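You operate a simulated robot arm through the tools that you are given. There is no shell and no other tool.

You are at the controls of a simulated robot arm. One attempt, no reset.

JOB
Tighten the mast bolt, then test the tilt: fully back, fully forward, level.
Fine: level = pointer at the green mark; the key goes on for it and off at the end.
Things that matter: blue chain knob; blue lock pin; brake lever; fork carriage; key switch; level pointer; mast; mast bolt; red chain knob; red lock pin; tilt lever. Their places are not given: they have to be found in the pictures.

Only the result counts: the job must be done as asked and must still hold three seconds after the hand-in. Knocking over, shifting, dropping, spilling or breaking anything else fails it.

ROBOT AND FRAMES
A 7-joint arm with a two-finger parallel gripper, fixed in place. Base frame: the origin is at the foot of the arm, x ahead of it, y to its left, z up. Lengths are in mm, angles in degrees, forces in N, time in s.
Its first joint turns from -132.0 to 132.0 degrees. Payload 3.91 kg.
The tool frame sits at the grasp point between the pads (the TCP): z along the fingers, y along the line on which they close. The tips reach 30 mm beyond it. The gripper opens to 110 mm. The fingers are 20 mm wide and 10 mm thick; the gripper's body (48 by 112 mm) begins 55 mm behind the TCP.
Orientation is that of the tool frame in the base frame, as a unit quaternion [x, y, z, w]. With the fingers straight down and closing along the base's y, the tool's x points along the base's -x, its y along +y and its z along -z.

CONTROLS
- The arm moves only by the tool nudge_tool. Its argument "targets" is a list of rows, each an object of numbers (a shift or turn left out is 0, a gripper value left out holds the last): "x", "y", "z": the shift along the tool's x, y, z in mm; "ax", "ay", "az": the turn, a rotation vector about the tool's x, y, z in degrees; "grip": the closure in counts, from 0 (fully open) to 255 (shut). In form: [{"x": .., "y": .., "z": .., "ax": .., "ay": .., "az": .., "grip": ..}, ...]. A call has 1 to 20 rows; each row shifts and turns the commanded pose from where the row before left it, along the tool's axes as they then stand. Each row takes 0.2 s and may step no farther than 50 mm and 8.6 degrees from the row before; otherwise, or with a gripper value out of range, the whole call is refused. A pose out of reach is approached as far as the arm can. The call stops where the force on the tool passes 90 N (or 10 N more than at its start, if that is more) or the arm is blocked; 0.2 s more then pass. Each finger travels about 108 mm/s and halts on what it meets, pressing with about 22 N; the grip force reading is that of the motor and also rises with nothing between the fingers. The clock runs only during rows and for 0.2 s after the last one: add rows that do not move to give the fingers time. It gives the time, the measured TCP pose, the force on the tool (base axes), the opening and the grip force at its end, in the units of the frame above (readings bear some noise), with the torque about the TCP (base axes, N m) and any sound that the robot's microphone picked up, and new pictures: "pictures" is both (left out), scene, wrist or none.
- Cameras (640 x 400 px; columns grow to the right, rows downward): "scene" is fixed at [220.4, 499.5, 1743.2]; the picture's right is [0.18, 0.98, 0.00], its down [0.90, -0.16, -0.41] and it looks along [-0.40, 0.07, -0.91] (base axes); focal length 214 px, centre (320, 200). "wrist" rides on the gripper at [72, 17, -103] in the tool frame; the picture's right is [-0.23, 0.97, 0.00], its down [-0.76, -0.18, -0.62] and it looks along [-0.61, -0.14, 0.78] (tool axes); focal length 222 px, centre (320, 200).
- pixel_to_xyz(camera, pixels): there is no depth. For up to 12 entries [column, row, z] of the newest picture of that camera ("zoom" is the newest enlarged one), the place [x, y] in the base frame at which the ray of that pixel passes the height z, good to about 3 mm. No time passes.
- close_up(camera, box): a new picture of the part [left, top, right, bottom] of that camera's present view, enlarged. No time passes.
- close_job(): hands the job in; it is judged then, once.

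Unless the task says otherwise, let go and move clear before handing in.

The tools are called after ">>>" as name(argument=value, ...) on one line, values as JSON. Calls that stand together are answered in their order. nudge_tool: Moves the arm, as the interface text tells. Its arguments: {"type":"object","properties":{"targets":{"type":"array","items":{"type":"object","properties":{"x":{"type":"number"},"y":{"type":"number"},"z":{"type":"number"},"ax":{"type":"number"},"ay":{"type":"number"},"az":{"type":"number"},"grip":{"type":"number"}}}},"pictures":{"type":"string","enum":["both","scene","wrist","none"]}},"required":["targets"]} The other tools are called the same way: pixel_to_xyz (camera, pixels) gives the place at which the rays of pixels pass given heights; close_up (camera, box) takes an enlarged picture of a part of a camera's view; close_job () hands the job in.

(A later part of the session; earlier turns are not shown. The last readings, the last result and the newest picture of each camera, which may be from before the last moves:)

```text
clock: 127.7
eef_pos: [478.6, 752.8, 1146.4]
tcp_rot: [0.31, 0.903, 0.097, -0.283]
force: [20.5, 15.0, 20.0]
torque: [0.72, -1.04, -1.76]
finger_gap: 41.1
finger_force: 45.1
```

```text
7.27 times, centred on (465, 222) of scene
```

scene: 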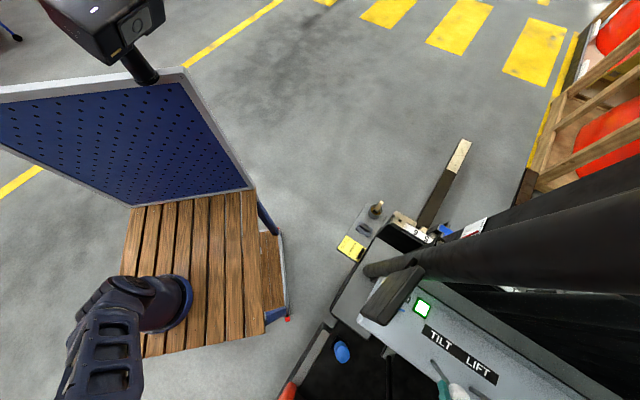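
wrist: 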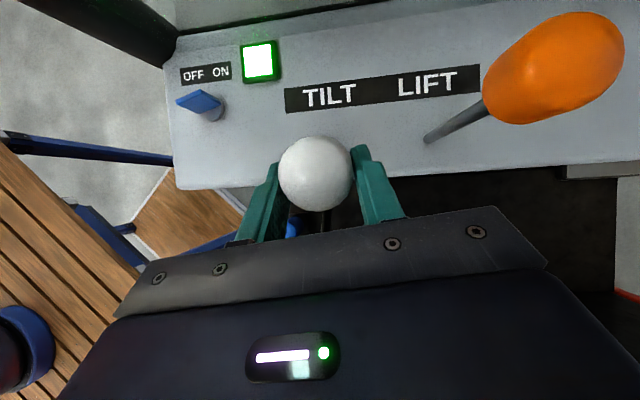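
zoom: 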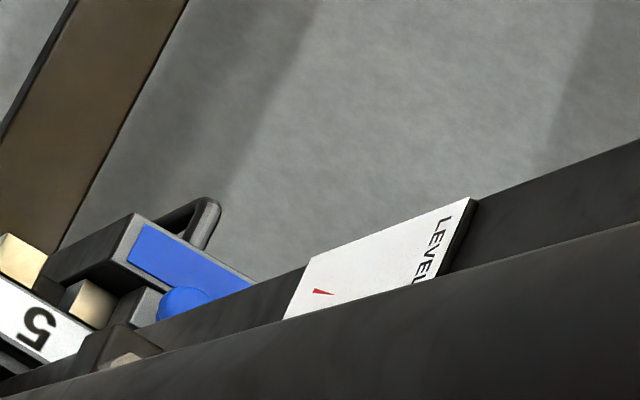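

Still moving back. Continuing to hold and monitor (force on the tool is steady).

>>> nudge_tool(targets=[{"grip": 190}, {"grip": 190}, {"grip": 190}, {"grip": 190}, {"grip": 190}, {"grip": 190}, {"grip": 190}, {"grip": 190}, {"grip": 190}, {"grip": 190}, {"grip": 190}, {"grip": 190}], pictures="scene")

>>> close_up(camera="scene", box=[405, 195, 505, 265])

```text
clock: 130.3
eef_pos: [478.6, 752.7, 1147.3]
tcp_rot: [0.311, 0.902, 0.097, -0.282]
force: [16.0, 15.2, 13.6]
torque: [0.91, -0.85, -1.67]
finger_gap: 41.0
finger_force: 44.9
```

scene: 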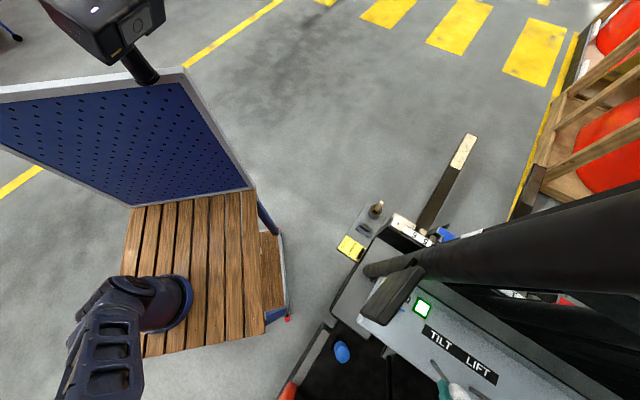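

```text
5.71 times, centred on (455, 230) of scene
```

zoom: 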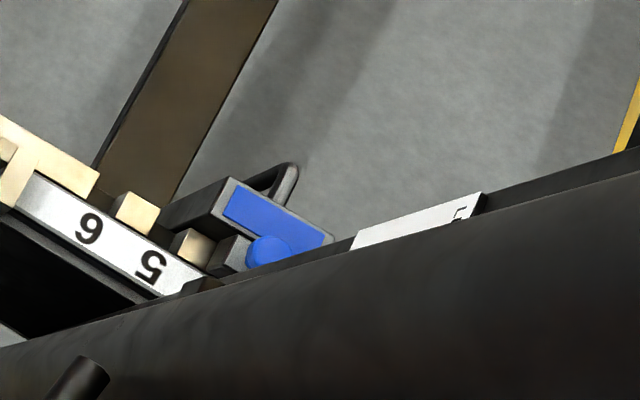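

Still tilting steadily (~2.7 px/s at the gauge). Waiting more.

>>> nudge_tool(targets=[{"grip": 190}, {"grip": 190}, {"grip": 190}, {"grip": 190}, {"grip": 190}, {"grip": 190}, {"grip": 190}, {"grip": 190}, {"grip": 190}, {"grip": 190}, {"grip": 190}, {"grip": 190}], pictures="scene")

>>> close_up(camera="scene", box=[385, 115, 545, 265])

```text
clock: 132.9
eef_pos: [478.0, 752.6, 1146.1]
tcp_rot: [0.31, 0.903, 0.096, -0.282]
force: [11.0, 11.0, 6.0]
torque: [0.78, -0.92, -1.62]
finger_gap: 41.3
finger_force: 44.8
```

scene: 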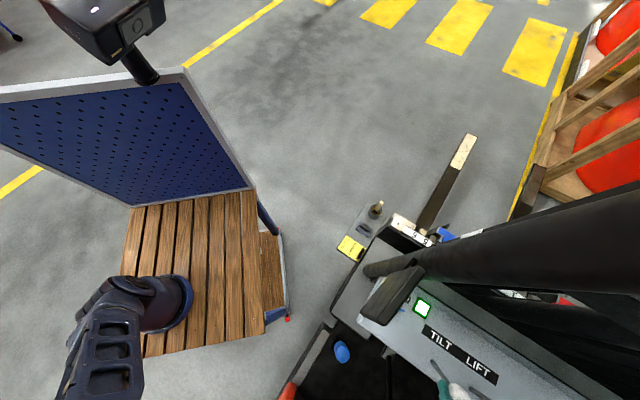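

```text
2.67 times, centred on (465, 190) of scene
```

zoom: 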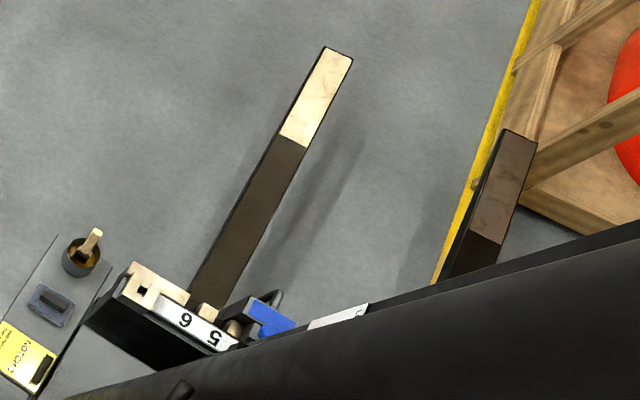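

The tilt stopped changing (gauge corner and fork tip identical to 2.6 s earlier): fully back. Now pushing the lever forward through neutral, checking force on the way.

>>> nudge_tool(targets=[{"x": 6.9, "y": 0.9, "z": 3.9}, {"x": 6.9, "y": 0.9, "z": 3.9}, {"x": 6.9, "y": 0.9, "z": 3.9}, {"x": 6.9, "y": 0.9, "z": 3.9}, {"x": 6.7, "y": 0.9, "z": 4.2}, {"x": 6.6, "y": 0.9, "z": 4.4}])

```text
clock: 134.3
eef_pos: [446.1, 786.8, 1148.3]
tcp_rot: [0.31, 0.903, 0.096, -0.281]
force: [17.7, 2.1, -8.8]
torque: [-0.51, -1.64, -1.46]
finger_gap: 41.1
finger_force: 45.2
```

scene: 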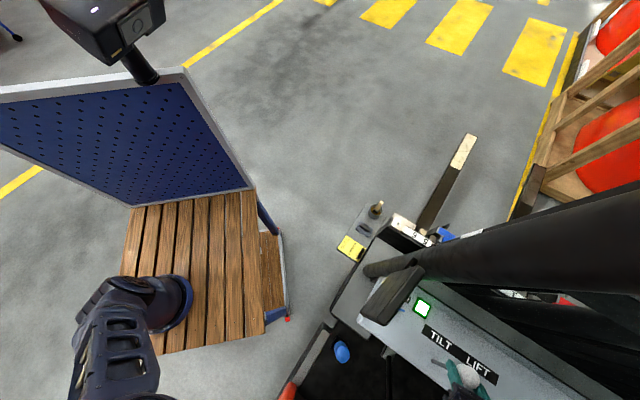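
wrist: 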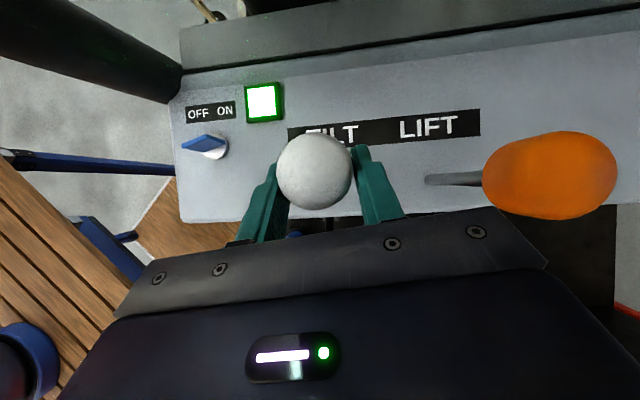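

Near neutral, small force, mast unchanged. Continuing forward.

>>> nudge_tool(targets=[{"x": 6.5, "y": 0.5, "z": 4.5}, {"x": 6.4, "y": 0.5, "z": 4.7}, {"x": 6.3, "y": 0.5, "z": 4.9}], pictures="none")

>>> nudge_tool(targets=[{"x": 6.2, "y": 0.5, "z": 5.1}, {"x": 6.1, "y": 0.5, "z": 5.2}, {"x": 6.0, "y": 0.5, "z": 5.3}])

```text
clock: 135.1
eef_pos: [428.3, 802.0, 1148.2]
tcp_rot: [0.31, 0.903, 0.097, -0.282]
force: [31.8, 13.7, -10.9]
torque: [-0.44, -1.38, -1.66]
finger_gap: 41.5
finger_force: 45.1
```

```text
clock: 135.9
eef_pos: [411.8, 817.3, 1146.2]
tcp_rot: [0.312, 0.902, 0.098, -0.281]
force: [47.7, 12.5, 0.4]
torque: [0.24, -0.36, -1.69]
finger_gap: 41.5
finger_force: 44.9
```

scene: 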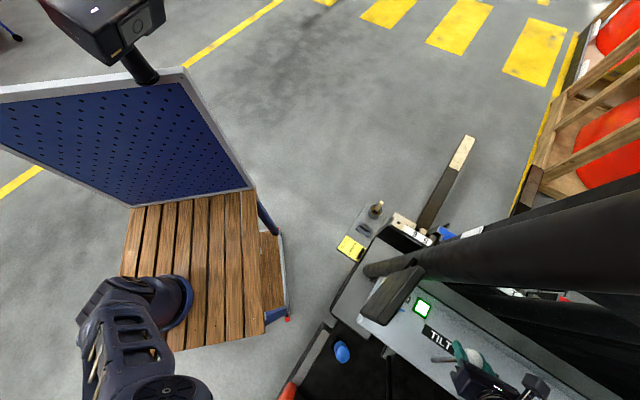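
wrist: 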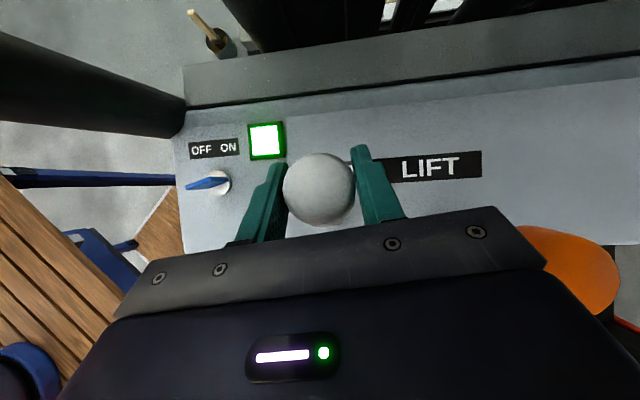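

Lever is ~46 mm forward. I'll ease the side load, push a touch more, hold and watch the gauge.

>>> nudge_tool(targets=[{"x": 3.2, "y": 2, "z": 2.4}, {"grip": 190}, {"grip": 190}, {"grip": 190}, {"grip": 190}], pictures="scene")

>>> close_up(camera="scene", box=[405, 195, 505, 265])

```text
clock: 137.1
eef_pos: [407.9, 820.9, 1146.6]
tcp_rot: [0.311, 0.903, 0.097, -0.282]
force: [35.8, -4.8, 3.1]
torque: [0.3, -0.08, -1.62]
finger_gap: 41.4
finger_force: 44.6
```

scene: 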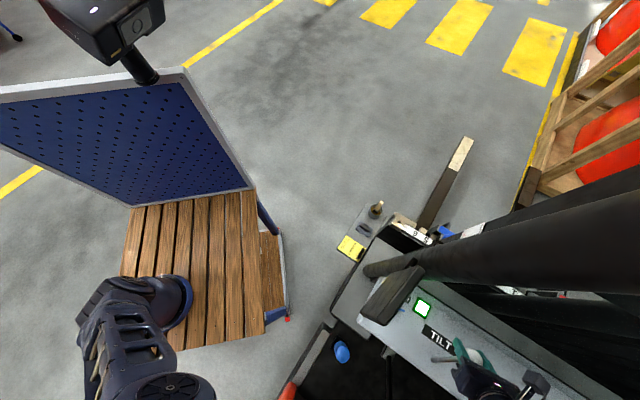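

```text
5.71 times, centred on (455, 230) of scene
```

zoom: 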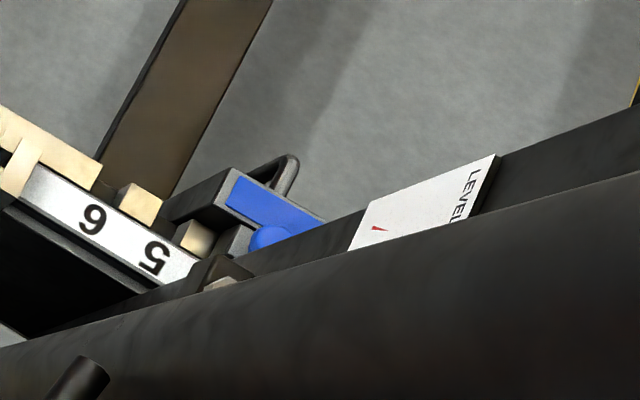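

The mast is tilting forward now. Holding and waiting.

>>> nudge_tool(targets=[{"grip": 190}, {"grip": 190}, {"grip": 190}, {"grip": 190}, {"grip": 190}, {"grip": 190}, {"grip": 190}, {"grip": 190}, {"grip": 190}, {"grip": 190}, {"grip": 190}, {"grip": 190}, {"grip": 190}, {"grip": 190}, {"grip": 190}, {"grip": 190}, {"grip": 190}, {"grip": 190}, {"grip": 190}, {"grip": 190}], pictures="none")

>>> close_up(camera="scene", box=[425, 175, 525, 245])

```text
clock: 141.3
eef_pos: [408.7, 821.2, 1146.5]
tcp_rot: [0.31, 0.903, 0.097, -0.282]
force: [27.1, 1.2, 3.3]
torque: [0.53, 0.0, -1.5]
finger_gap: 41.4
finger_force: 44.7
```

```text
5.71 times, centred on (475, 210) of scene
```

zoom: 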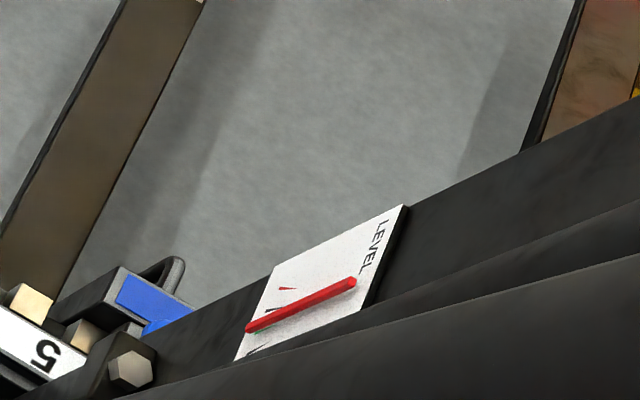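

>>> nudge_tool(targets=[{"grip": 190}, {"grip": 190}, {"grip": 190}, {"grip": 190}, {"grip": 190}, {"grip": 190}, {"grip": 190}, {"grip": 190}, {"grip": 190}, {"grip": 190}, {"grip": 190}, {"grip": 190}, {"grip": 190}, {"grip": 190}, {"grip": 190}, {"grip": 190}, {"grip": 190}, {"grip": 190}, {"grip": 190}, {"grip": 190}], pictures="none")

>>> close_up(camera="scene", box=[425, 175, 525, 245])

```text
clock: 145.5
eef_pos: [407.9, 821.1, 1145.5]
tcp_rot: [0.31, 0.902, 0.097, -0.282]
force: [21.7, 3.5, 3.8]
torque: [0.41, -0.05, -1.37]
finger_gap: 41.0
finger_force: 44.5
```

```text
5.71 times, centred on (475, 210) of scene
```

zoom: 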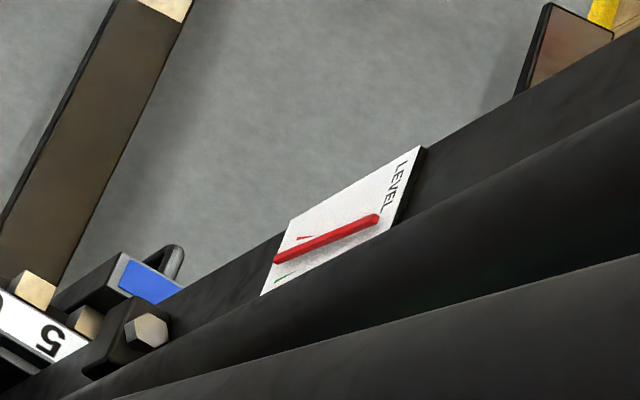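

Past the green mark, still moving forward. Waiting on.

>>> nudge_tool(targets=[{"grip": 190}, {"grip": 190}, {"grip": 190}, {"grip": 190}, {"grip": 190}, {"grip": 190}, {"grip": 190}, {"grip": 190}, {"grip": 190}, {"grip": 190}, {"grip": 190}, {"grip": 190}, {"grip": 190}, {"grip": 190}, {"grip": 190}, {"grip": 190}], pictures="none")

>>> close_up(camera="scene", box=[425, 165, 525, 235])

>>> nudge_tool(targets=[{"grip": 190}, {"grip": 190}, {"grip": 190}, {"grip": 190}, {"grip": 190}, {"grip": 190}, {"grip": 190}, {"grip": 190}, {"grip": 190}, {"grip": 190}, {"grip": 190}, {"grip": 190}], pictures="none")

>>> close_up(camera="scene", box=[425, 165, 525, 235])

```text
clock: 148.9
eef_pos: [408.8, 821.6, 1147.1]
tcp_rot: [0.311, 0.902, 0.097, -0.281]
force: [17.6, 4.8, 2.9]
torque: [0.4, -0.09, -1.39]
finger_gap: 41.4
finger_force: 45.3
```

```text
5.71 times, centred on (475, 200) of scene
```

zoom: 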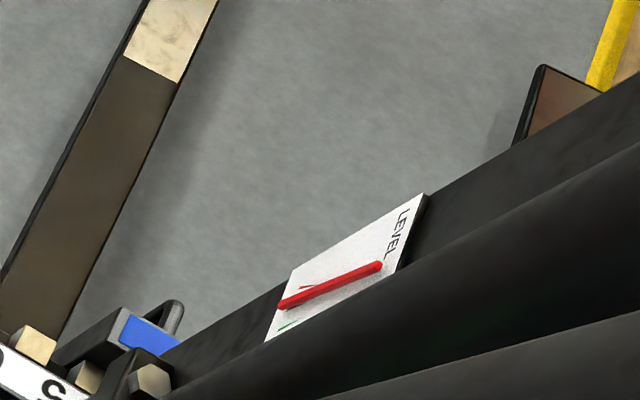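

```text
clock: 151.5
eef_pos: [407.9, 820.6, 1147.1]
tcp_rot: [0.311, 0.902, 0.097, -0.282]
force: [13.7, 5.7, 2.6]
torque: [0.34, -0.16, -1.43]
finger_gap: 41.3
finger_force: 44.9
```

```text
5.71 times, centred on (475, 200) of scene
```

zoom: 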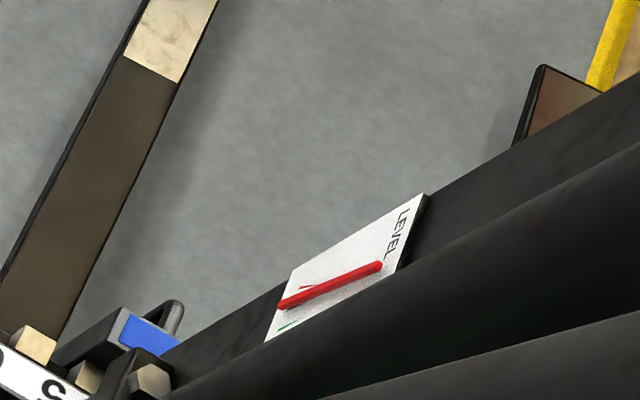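

Unchanged between 148.9 and 151.5 s: fully forward. Now for level: pulling the lever back past neutral to drive the mast back toward the green mark.

>>> nudge_tool(targets=[{"x": -13, "y": -1.7, "z": -10}, {"x": -13, "y": -1.7, "z": -10}, {"x": -13.2, "y": -1.7, "z": -9.7}, {"x": -13.8, "y": -1.7, "z": -8.9}, {"x": -14, "y": -1.7, "z": -8.6}, {"x": -14, "y": -1.7, "z": -8.6}, {"grip": 190}, {"grip": 190}, {"grip": 190}, {"grip": 190}, {"grip": 190}], pictures="none")

>>> close_up(camera="scene", box=[425, 170, 525, 240])

```text
clock: 153.9
eef_pos: [477.2, 752.6, 1146.3]
tcp_rot: [0.31, 0.903, 0.096, -0.283]
force: [-22.7, -9.4, -27.1]
torque: [0.56, -0.97, -1.76]
finger_gap: 41.9
finger_force: 44.8
```

```text
5.71 times, centred on (475, 205) of scene
```

zoom: 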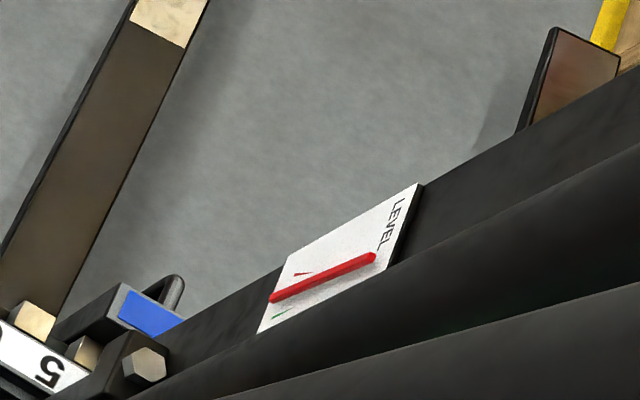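

Moving back (corner row 202 → target ≈213). Holding ~3 s more, then checking.

>>> nudge_tool(targets=[{"grip": 190}, {"grip": 190}, {"grip": 190}, {"grip": 190}, {"grip": 190}, {"grip": 190}, {"grip": 190}, {"grip": 190}, {"grip": 190}, {"grip": 190}, {"grip": 190}, {"grip": 190}, {"grip": 190}], pictures="none")

>>> close_up(camera="scene", box=[435, 185, 505, 240])

```text
clock: 156.7
eef_pos: [477.8, 752.8, 1147.4]
tcp_rot: [0.311, 0.903, 0.096, -0.282]
force: [-26.4, -11.0, -23.3]
torque: [0.8, -0.78, -1.68]
finger_gap: 41.8
finger_force: 44.9
```

```text
7.27 times, centred on (470, 212) of scene
```

zoom: 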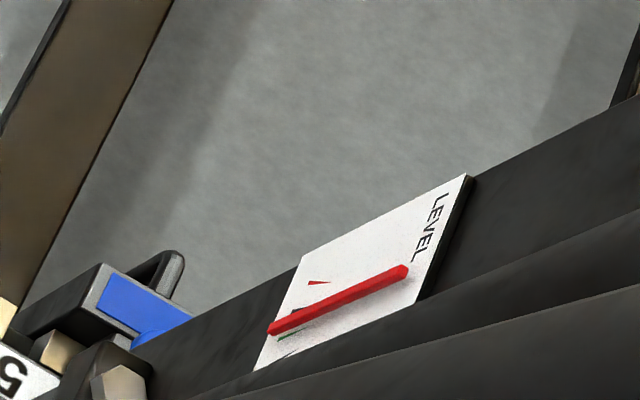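

The gauge is back near its starting reading, with the pointer by the green mark. I'll return the lever to neutral now, then inspect the gauge square-on.

>>> nudge_tool(targets=[{"x": 13.5, "y": 2, "z": 8.6}, {"x": 9.6, "y": 1.4, "z": 5.5}, {"x": 9.5, "y": 1.4, "z": 5.8}, {"x": 6.5, "y": 1, "z": 4.2}, {"grip": 190}])

>>> close_up(camera="scene", box=[435, 190, 505, 240])

```text
clock: 157.9
eef_pos: [444.7, 783.8, 1150.6]
tcp_rot: [0.311, 0.903, 0.098, -0.281]
force: [-6.8, -14.5, 18.6]
torque: [-0.04, -1.07, -1.52]
finger_gap: 41.1
finger_force: 44.9
```

scene: 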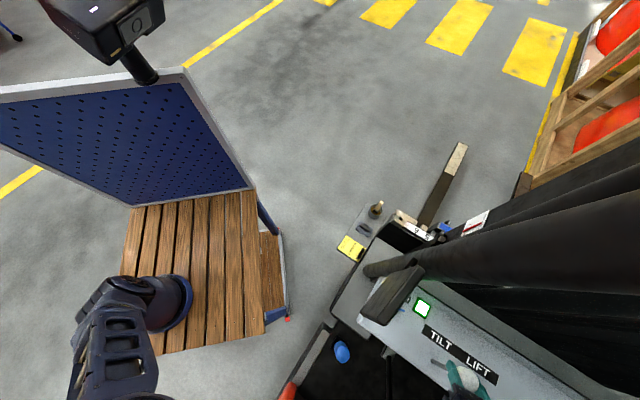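
wrist: 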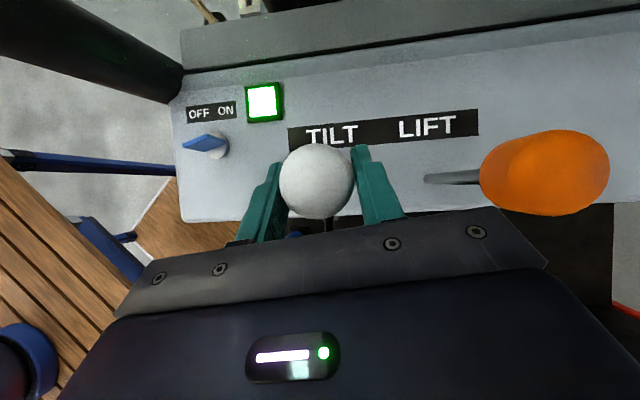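

```text
8.00 times, centred on (470, 215) of scene
```

zoom: 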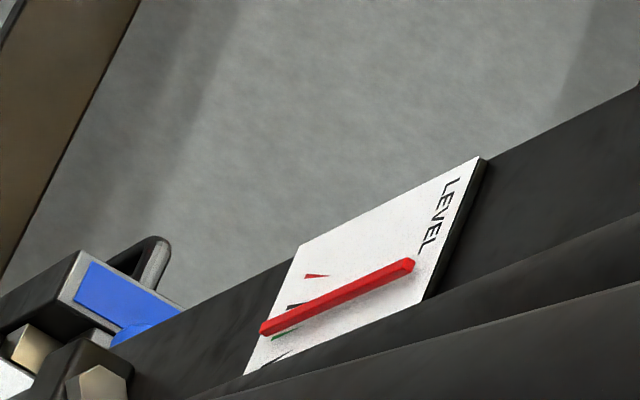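

The lever is at neutral and the pointer is close to green. Let me zoom the gauge tightly to judge it.

>>> close_up(camera="scene", box=[440, 203, 496, 238])

>>> close_up(camera="scene", box=[440, 214, 464, 229])

```text
11.43 times, centred on (468, 220) of scene
```

zoom: 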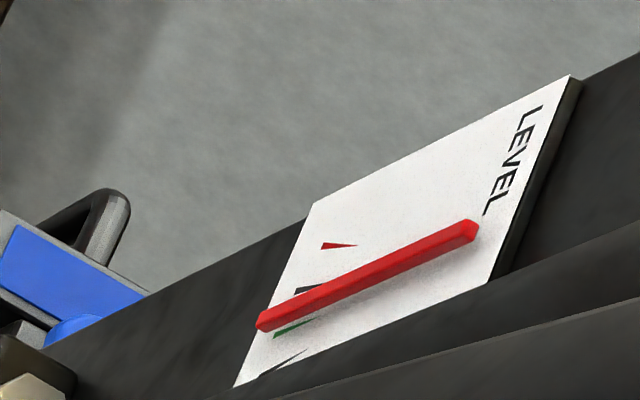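

```text
16.00 times, centred on (452, 222) of scene
```

zoom: 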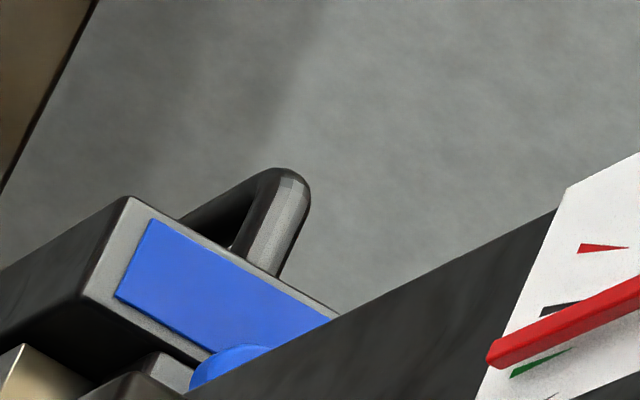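

By the mark geometry the pointer lies on green to within about a millimetre. I'll release the knob gently and back off along the tool axis, then recheck that nothing moved.

>>> nudge_tool(targets=[{"grip": 150}, {"grip": 116}, {"grip": 116}, {"z": -36}, {"z": -36}, {"z": -36}])

>>> close_up(camera="scene", box=[440, 203, 496, 238])

>>> close_up(camera="wrist", box=[180, 40, 440, 230])

```text
clock: 159.3
eef_pos: [495.4, 748.8, 1238.6]
tcp_rot: [0.311, 0.902, 0.097, -0.282]
force: [0.1, 1.6, -0.5]
torque: [-0.03, 0.0, 0.0]
finger_gap: 60.0
finger_force: 0.0
```

scene: 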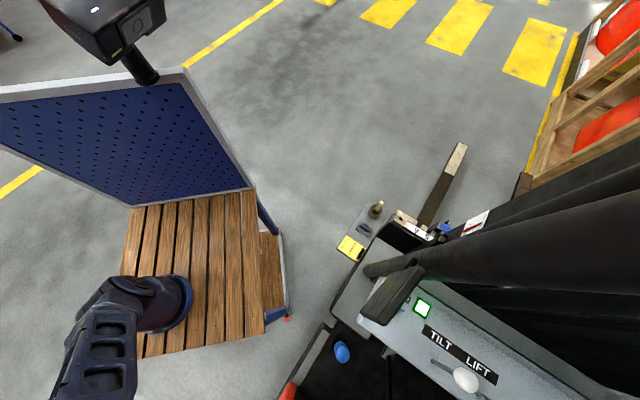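
wrist: 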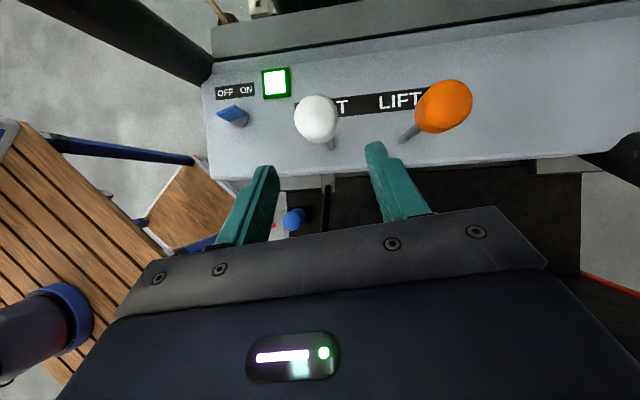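

```text
11.43 times, centred on (468, 220) of scene
```

zoom: 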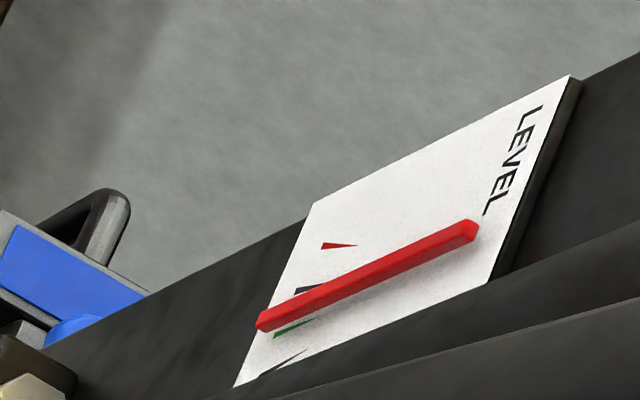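

```text
2.11 times, centred on (310, 135) of wrist
```

zoom: 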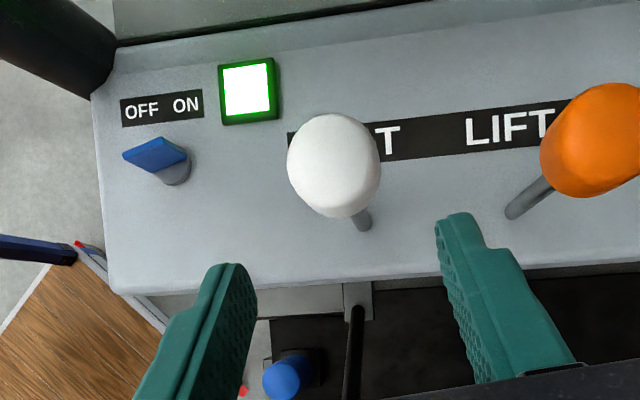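

The gauge and mast stayed put after release. One more maximum zoom on the pointer and marks to refine the level judgement.

>>> close_up(camera="scene", box=[445, 212, 485, 237])

```text
16.00 times, centred on (465, 224) of scene
```

zoom: 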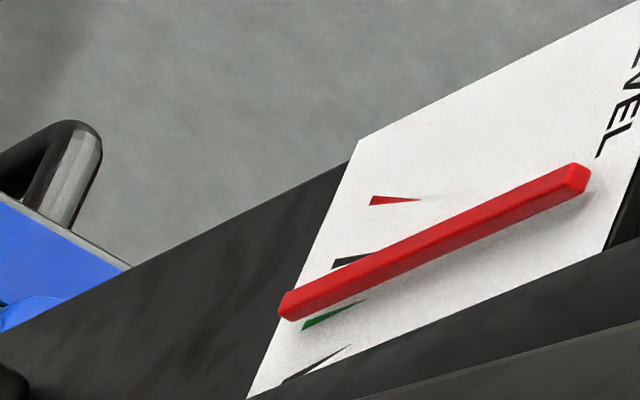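

The scene view leaves roughly ±0.5° uncertainty, so I'll check the gauge from a closer viewpoint before switching off. Retreating, straightening and yawing first.

>>> nudge_tool(targets=[{"x": -6, "y": -31.6, "z": -34.6}, {"x": -6, "y": -31.6, "z": -34.6}, {"x": -6, "y": -31.6, "z": -34.6}, {"x": -6, "y": -31.6, "z": -34.6}, {"x": -6, "y": -31.6, "z": -34.6}, {"ay": -7}, {"ay": -7}, {"ay": -7}, {"ay": -7}, {"ay": -7}, {"az": -8.2}, {"az": -8.2}, {"az": -8.2}, {"az": -8.2}, {"az": -8.2}, {"az": -8.2}, {"az": -8.2}, {"az": -8.2}], pictures="none")

```text
clock: 163.1
eef_pos: [494.2, 546.3, 1363.1]
tcp_rot: [-0.239, 0.971, -0.003, 0.001]
force: [0.1, -0.4, 0.0]
torque: [0.02, 0.02, 0.0]
finger_gap: 60.0
finger_force: 0.0
```

>>> nudge_tool(targets=[{"az": -8.1}, {"az": -8.1}, {"az": -8.1}, {"x": 31.5, "y": -24.6, "z": -8}, {"x": 31.5, "y": -24.6, "z": -8}, {"x": 31.5, "y": -24.6, "z": -8}, {"x": 29, "y": 37}, {"x": 29, "y": 37}, {"x": 29, "y": 37}, {"x": 29, "y": 37}, {"x": 29, "y": 37}, {"x": 29, "y": 37}, {"x": 29, "y": 37}, {"x": 29, "y": 37}, {"x": 29, "y": 37}, {"x": 29, "y": 37}], pictures="scene")

```text
clock: 166.5
eef_pos: [22.9, 427.7, 1384.0]
tcp_rot: [-0.437, 0.9, -0.002, 0.0]
force: [0.2, 0.1, 0.5]
torque: [0.01, 0.03, -0.01]
finger_gap: 60.1
finger_force: 0.0
```

scene: 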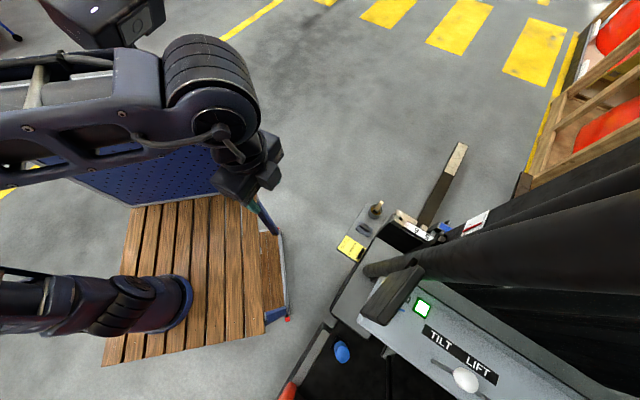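

Moving toward a viewing spot in front of the gauge, fingers opened wide to keep the view clear.

>>> nudge_tool(targets=[{"x": -31.5, "y": 24.8, "z": 14, "grip": 0}, {"x": -31.5, "y": 24.8, "z": 14}, {"x": -31.5, "y": 24.8, "z": 14}, {"x": -31.5, "y": 24.8, "z": 14}, {"x": -31.5, "y": 24.8, "z": 14}, {"x": -31.5, "y": 24.8, "z": 14}, {"x": -31.5, "y": 24.8, "z": 14}, {"x": -31.5, "y": 24.8, "z": 14}, {"x": -31.5, "y": 24.8, "z": 14}, {"ay": -8.3}, {"ay": -8.3}, {"ay": -8.4}])

>>> close_up(camera="wrist", box=[260, 60, 460, 220])

```text
clock: 169.1
eef_pos: [23.8, 788.5, 1257.1]
tcp_rot: [-0.427, 0.877, 0.092, 0.197]
force: [1.0, 0.6, -0.8]
torque: [-0.01, 0.01, 0.02]
finger_gap: 110.0
finger_force: 0.0
```

scene: 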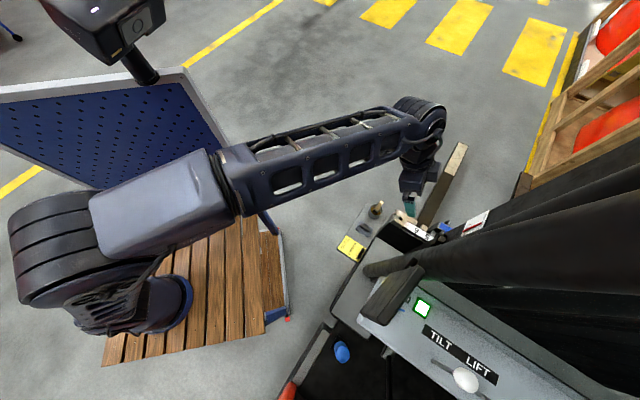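
wrist: 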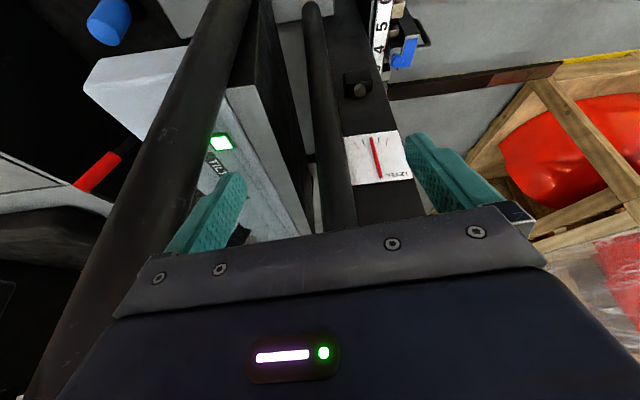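

```text
2.50 times, centred on (360, 140) of wrist
```

zoom: 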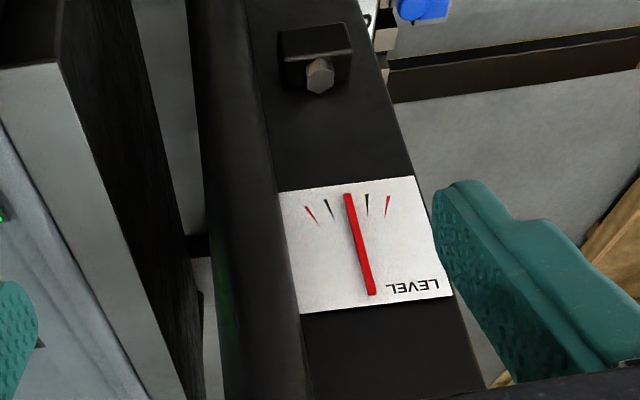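

Excellent view of the gauge at wrist (377,157). Zooming in fully.

>>> close_up(camera="wrist", box=[345, 128, 417, 188])

>>> close_up(camera="wrist", box=[345, 130, 393, 160])

```text
6.67 times, centred on (381, 158) of wrist
```

zoom: 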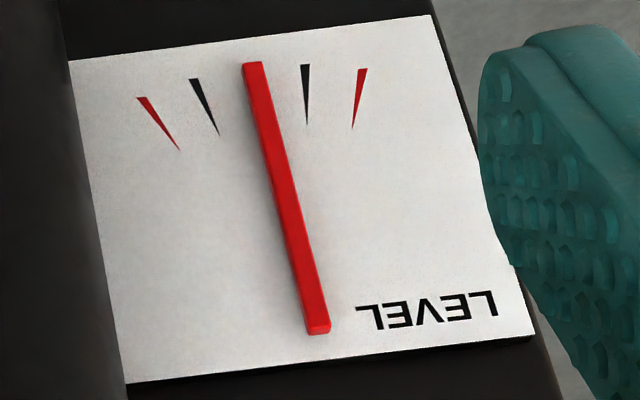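

```text
13.33 times, centred on (369, 145) of wrist
```

zoom: 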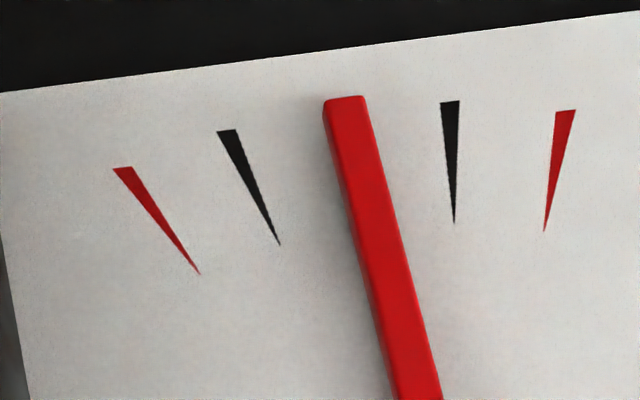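

From this near-perpendicular view the pointer fully covers the green mark's place: interpolating between the two black marks, the offset is only ~6% of a mark spacing. Level is good. Now I'll go back to switch the key off: untilt and retreat first.

>>> nudge_tool(targets=[{"ay": 8.3}, {"ay": 8.3}, {"ay": 8.4}, {"x": 31.5, "y": -24.8, "z": -14, "grip": 255}, {"x": 31.5, "y": -24.8, "z": -14}, {"x": 31.5, "y": -24.8, "z": -14}, {"x": 31.5, "y": -24.8, "z": -14}, {"x": 31.5, "y": -24.8, "z": -14}, {"x": 31.5, "y": -24.8, "z": -14}, {"x": 31.5, "y": -24.8, "z": -14}, {"x": 31.5, "y": -24.8, "z": -14}, {"x": 31.5, "y": -24.8, "z": -14}], pictures="none")

>>> nudge_tool(targets=[{"x": -29, "y": -37}, {"x": -29, "y": -37}, {"x": -29, "y": -37}, {"x": -29, "y": -37}, {"x": -29, "y": -37}, {"x": -29, "y": -37}, {"x": -29, "y": -37}, {"x": -29, "y": -37}, {"x": -29, "y": -37}, {"az": 8.5}, {"az": 8.5}, {"az": 8.5}, {"az": 8.5}, {"az": 8.5}, {"az": 8.5}, {"az": 8.5}, {"az": 8.5}, {"az": 8.5}], pictures="scene")

```text
clock: 171.7
eef_pos: [24.4, 428.0, 1384.9]
tcp_rot: [-0.438, 0.899, -0.004, 0.001]
force: [0.5, 0.5, -0.5]
torque: [-0.09, 0.04, -0.01]
finger_gap: 0.0
finger_force: 21.8
```

```text
clock: 175.5
eef_pos: [447.0, 426.6, 1386.6]
tcp_rot: [0.212, 0.977, -0.001, 0.002]
force: [-0.1, -0.2, 0.0]
torque: [0.0, 0.0, -0.04]
finger_gap: 0.1
finger_force: 21.6
```

scene: 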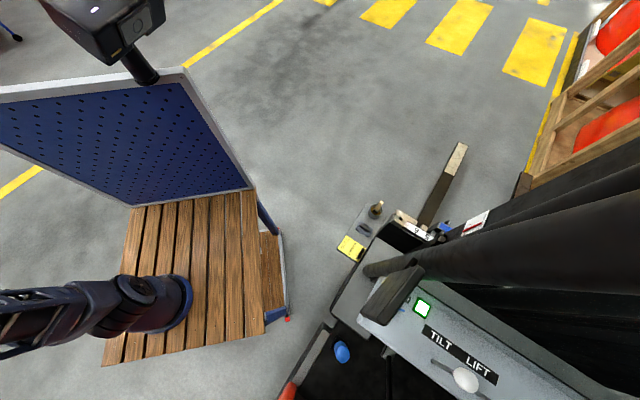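

Arm is at (447,427,1387) with the right yaw. Tilting 30° and approaching the key area from the +x side.

>>> nudge_tool(targets=[{"ay": 7.5}, {"ay": 7.5}, {"ay": 7.5}, {"ay": 7.5}, {"x": 0.9, "y": 25.1, "z": 32.8}, {"x": 0.9, "y": 25.1, "z": 32.8}, {"x": 0.9, "y": 25.1, "z": 32.8}, {"x": 0.9, "y": 25.1, "z": 32.8}, {"x": 0.9, "y": 25.1, "z": 32.8}, {"x": 0.9, "y": 25.1, "z": 32.8}, {"x": 0.9, "y": 25.1, "z": 32.8}, {"x": 0.9, "y": 25.1, "z": 32.8}, {"x": 0.7, "y": 25.1, "z": 32.8}])

>>> close_up(camera="wrist", box=[220, 30, 460, 220])

```text
clock: 178.3
eef_pos: [402.9, 695.9, 1134.7]
tcp_rot: [0.205, 0.945, 0.054, -0.25]
force: [-0.3, 0.0, 1.1]
torque: [0.02, -0.02, -0.02]
finger_gap: 0.0
finger_force: 21.6
```

scene: 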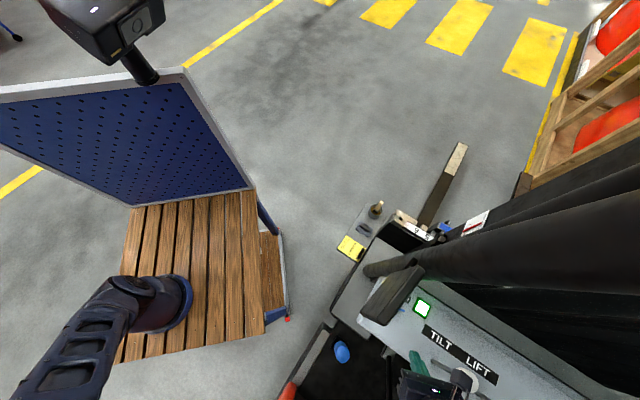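
wrist: 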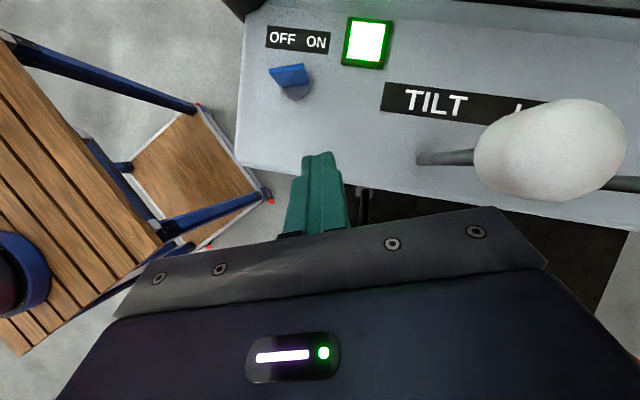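

```text
2.11 times, centred on (340, 125) of wrist
```

zoom: 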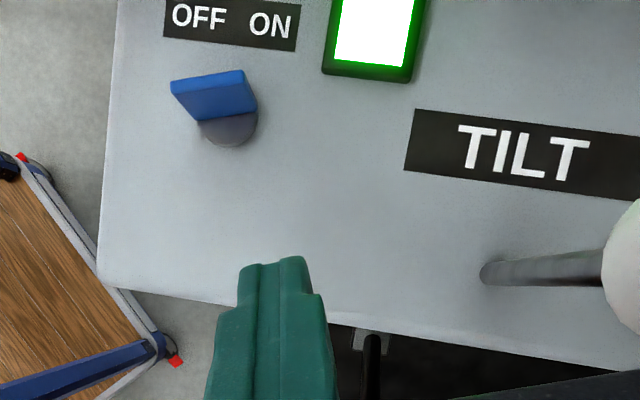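

The blade is at ~61° (ON), end nearest the lamp at (305,737). I'll bring the closed fingertips down on its +x side.

>>> nudge_tool(targets=[{"x": 1.6, "y": 0.6, "z": 36.9}, {"x": 1.6, "y": 0.6, "z": 36.9}, {"x": 1.7, "y": 0.7, "z": 36.9}])

>>> close_up(camera="wrist", box=[220, 60, 420, 220])

```text
clock: 179.1
eef_pos: [349.0, 722.1, 1041.1]
tcp_rot: [0.205, 0.945, 0.054, -0.25]
force: [0.6, -0.8, 0.0]
torque: [-0.01, 0.0, 0.01]
finger_gap: 0.0
finger_force: 21.9
```

scene: 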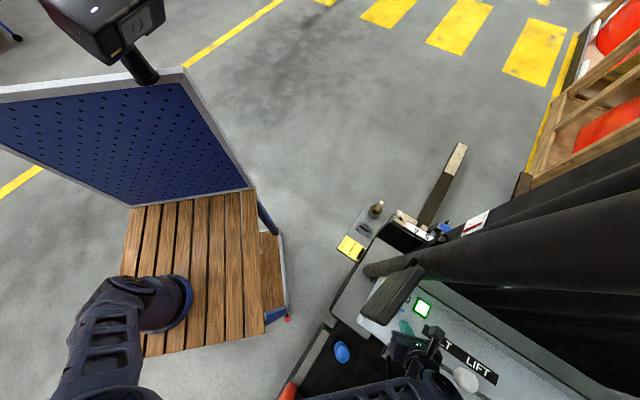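
wrist: 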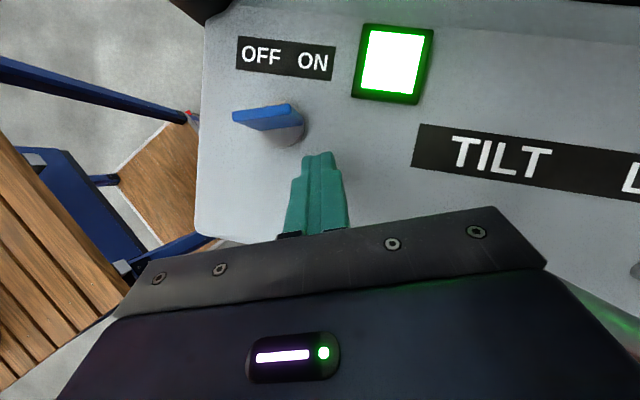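

```text
2.50 times, centred on (320, 140) of wrist
```

zoom: 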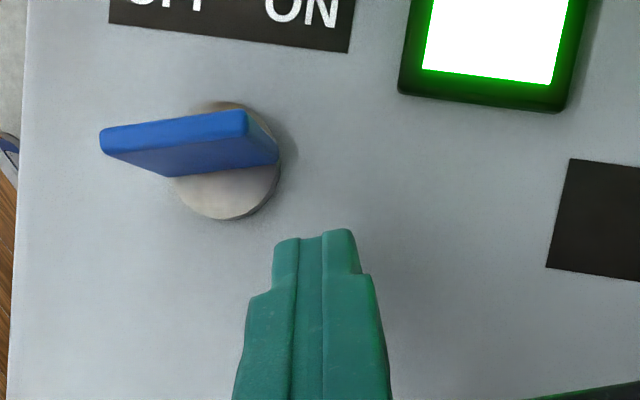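

Pushing in −x brings the tip onto the blade's near-lamp end. Advancing 20 mm, then in 4 mm steps.

>>> nudge_tool(targets=[{"x": 7.9, "y": -4.1, "z": 4.5}, {"x": 7.9, "y": -4.1, "z": 4.5}, {"x": 3.2, "y": -1.7, "z": 1.8}, {"x": 3.2, "y": -1.7, "z": 1.8}], pictures="wrist")

>>> close_up(camera="wrist", box=[220, 60, 420, 220])

```text
clock: 180.1
eef_pos: [325.3, 723.7, 1041.6]
tcp_rot: [0.208, 0.944, 0.056, -0.25]
force: [24.4, 3.6, 2.6]
torque: [0.11, -0.45, -0.13]
finger_gap: 0.0
finger_force: 21.8
```

wrist: 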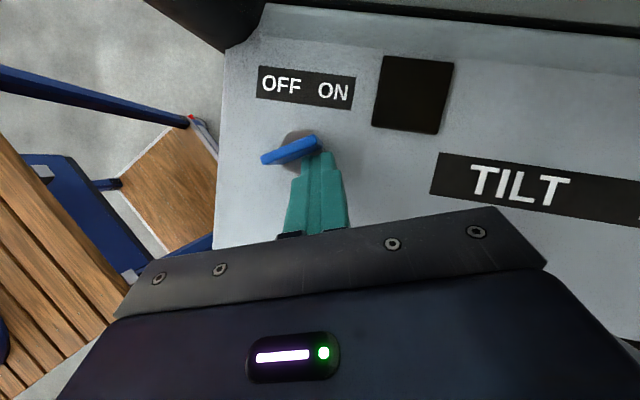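

```text
2.50 times, centred on (320, 140) of wrist
```

zoom: 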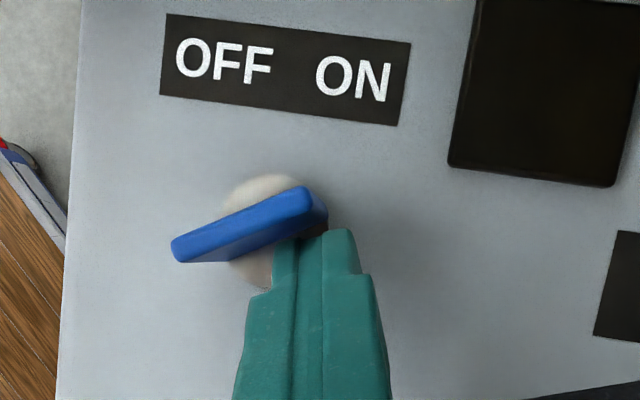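

The lamp went out; the blade is rotating back (now ~77°). Continuing the push toward the full OFF position.

>>> nudge_tool(targets=[{"x": 3.2, "y": -1.7, "z": 1.8}, {"x": 3.2, "y": -1.7, "z": 1.8}, {"x": 3.2, "y": -1.7, "z": 1.8}], pictures="wrist")

>>> close_up(camera="wrist", box=[220, 60, 420, 220])

```text
clock: 180.9
eef_pos: [321.9, 724.5, 1040.6]
tcp_rot: [0.212, 0.944, 0.06, -0.246]
force: [13.2, 18.5, -11.1]
torque: [0.36, -0.53, -0.41]
finger_gap: 0.0
finger_force: 22.1
stopped in row 3: the force on the tool passed its limit at 94 N (the readings are from after the stop); the commanded pose is now the measured one
```

wrist: 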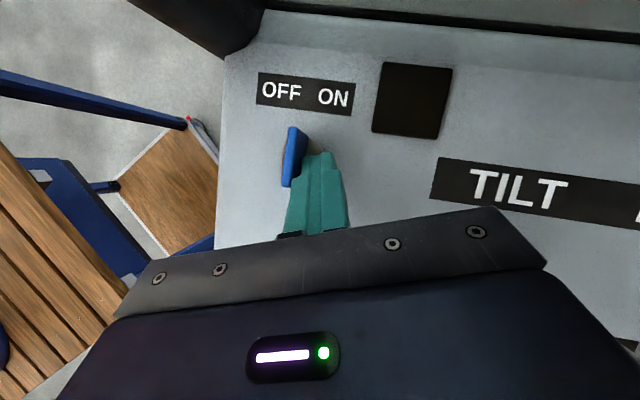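

```text
2.50 times, centred on (320, 140) of wrist
```

zoom: 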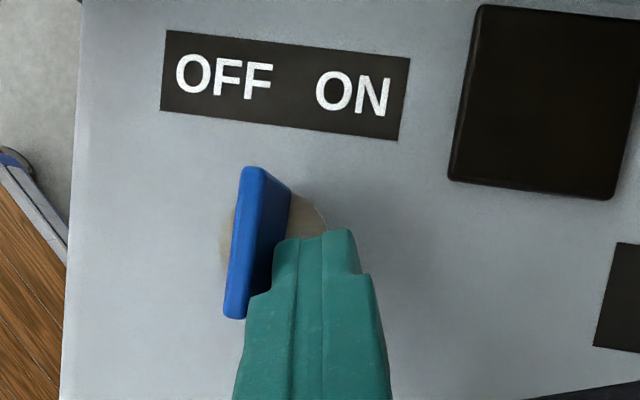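

The key snapped back to OFF against its stop (blade perpendicular to the plate, lamp dark). Retreating straight back (+x), then up and away.

>>> nudge_tool(targets=[{"x": -7.9, "y": 4.1, "z": -4.5}, {"x": -7.9, "y": 4.1, "z": -4.5}, {"x": -7.9, "y": 4.1, "z": -4.5}, {"x": 19.8, "z": -34.8}, {"x": 19.8, "z": -34.8}, {"x": 19.8, "z": -34.8}])

>>> close_up(camera="wrist", box=[180, 20, 440, 220])

>>> close_up(camera="scene", box=[440, 203, 496, 238])

```text
clock: 182.3
eef_pos: [350.0, 723.5, 1163.2]
tcp_rot: [0.21, 0.944, 0.058, -0.247]
force: [0.1, -0.5, -0.7]
torque: [-0.02, 0.06, 0.03]
finger_gap: 0.2
finger_force: 22.3
```

scene: 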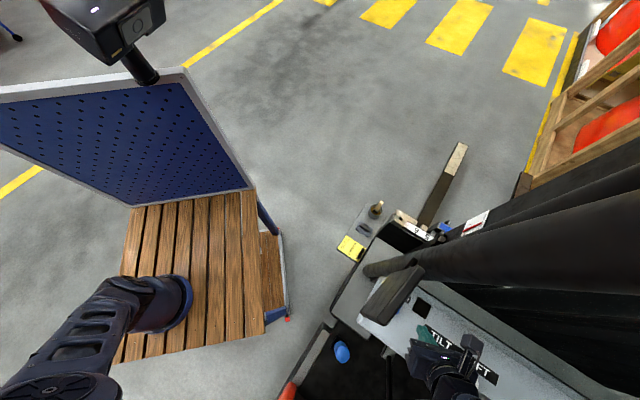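
wrist: 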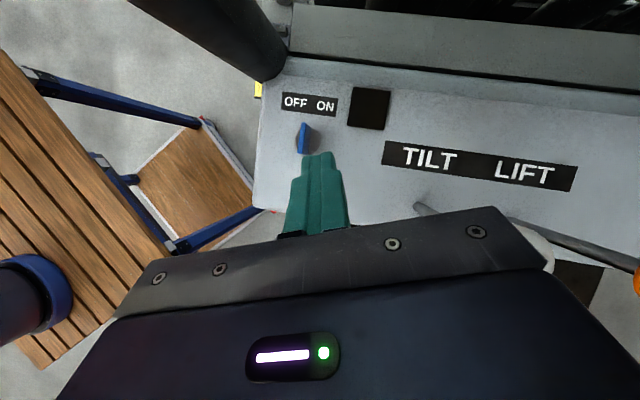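

```text
2.00 times, centred on (310, 120) of wrist
```

zoom: 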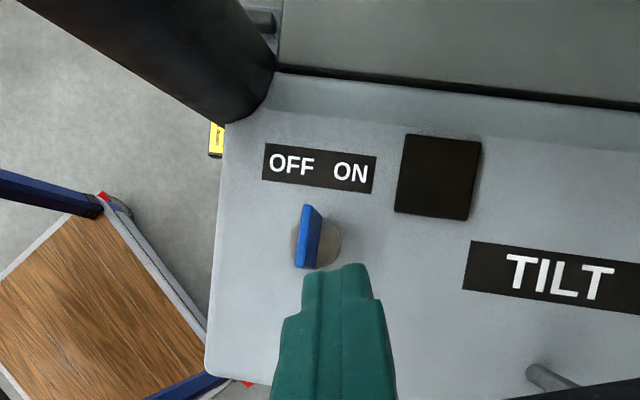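

```text
11.43 times, centred on (468, 220) of scene
```

zoom: 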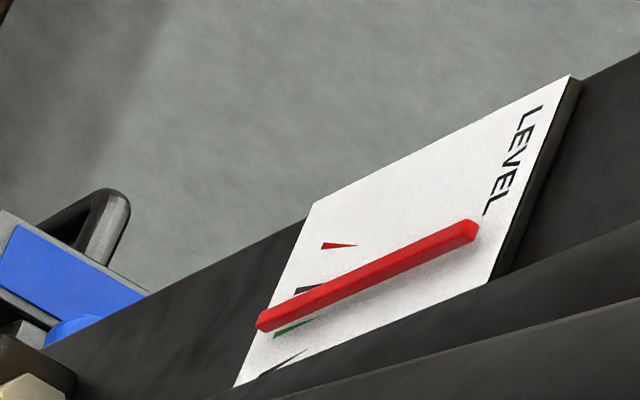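

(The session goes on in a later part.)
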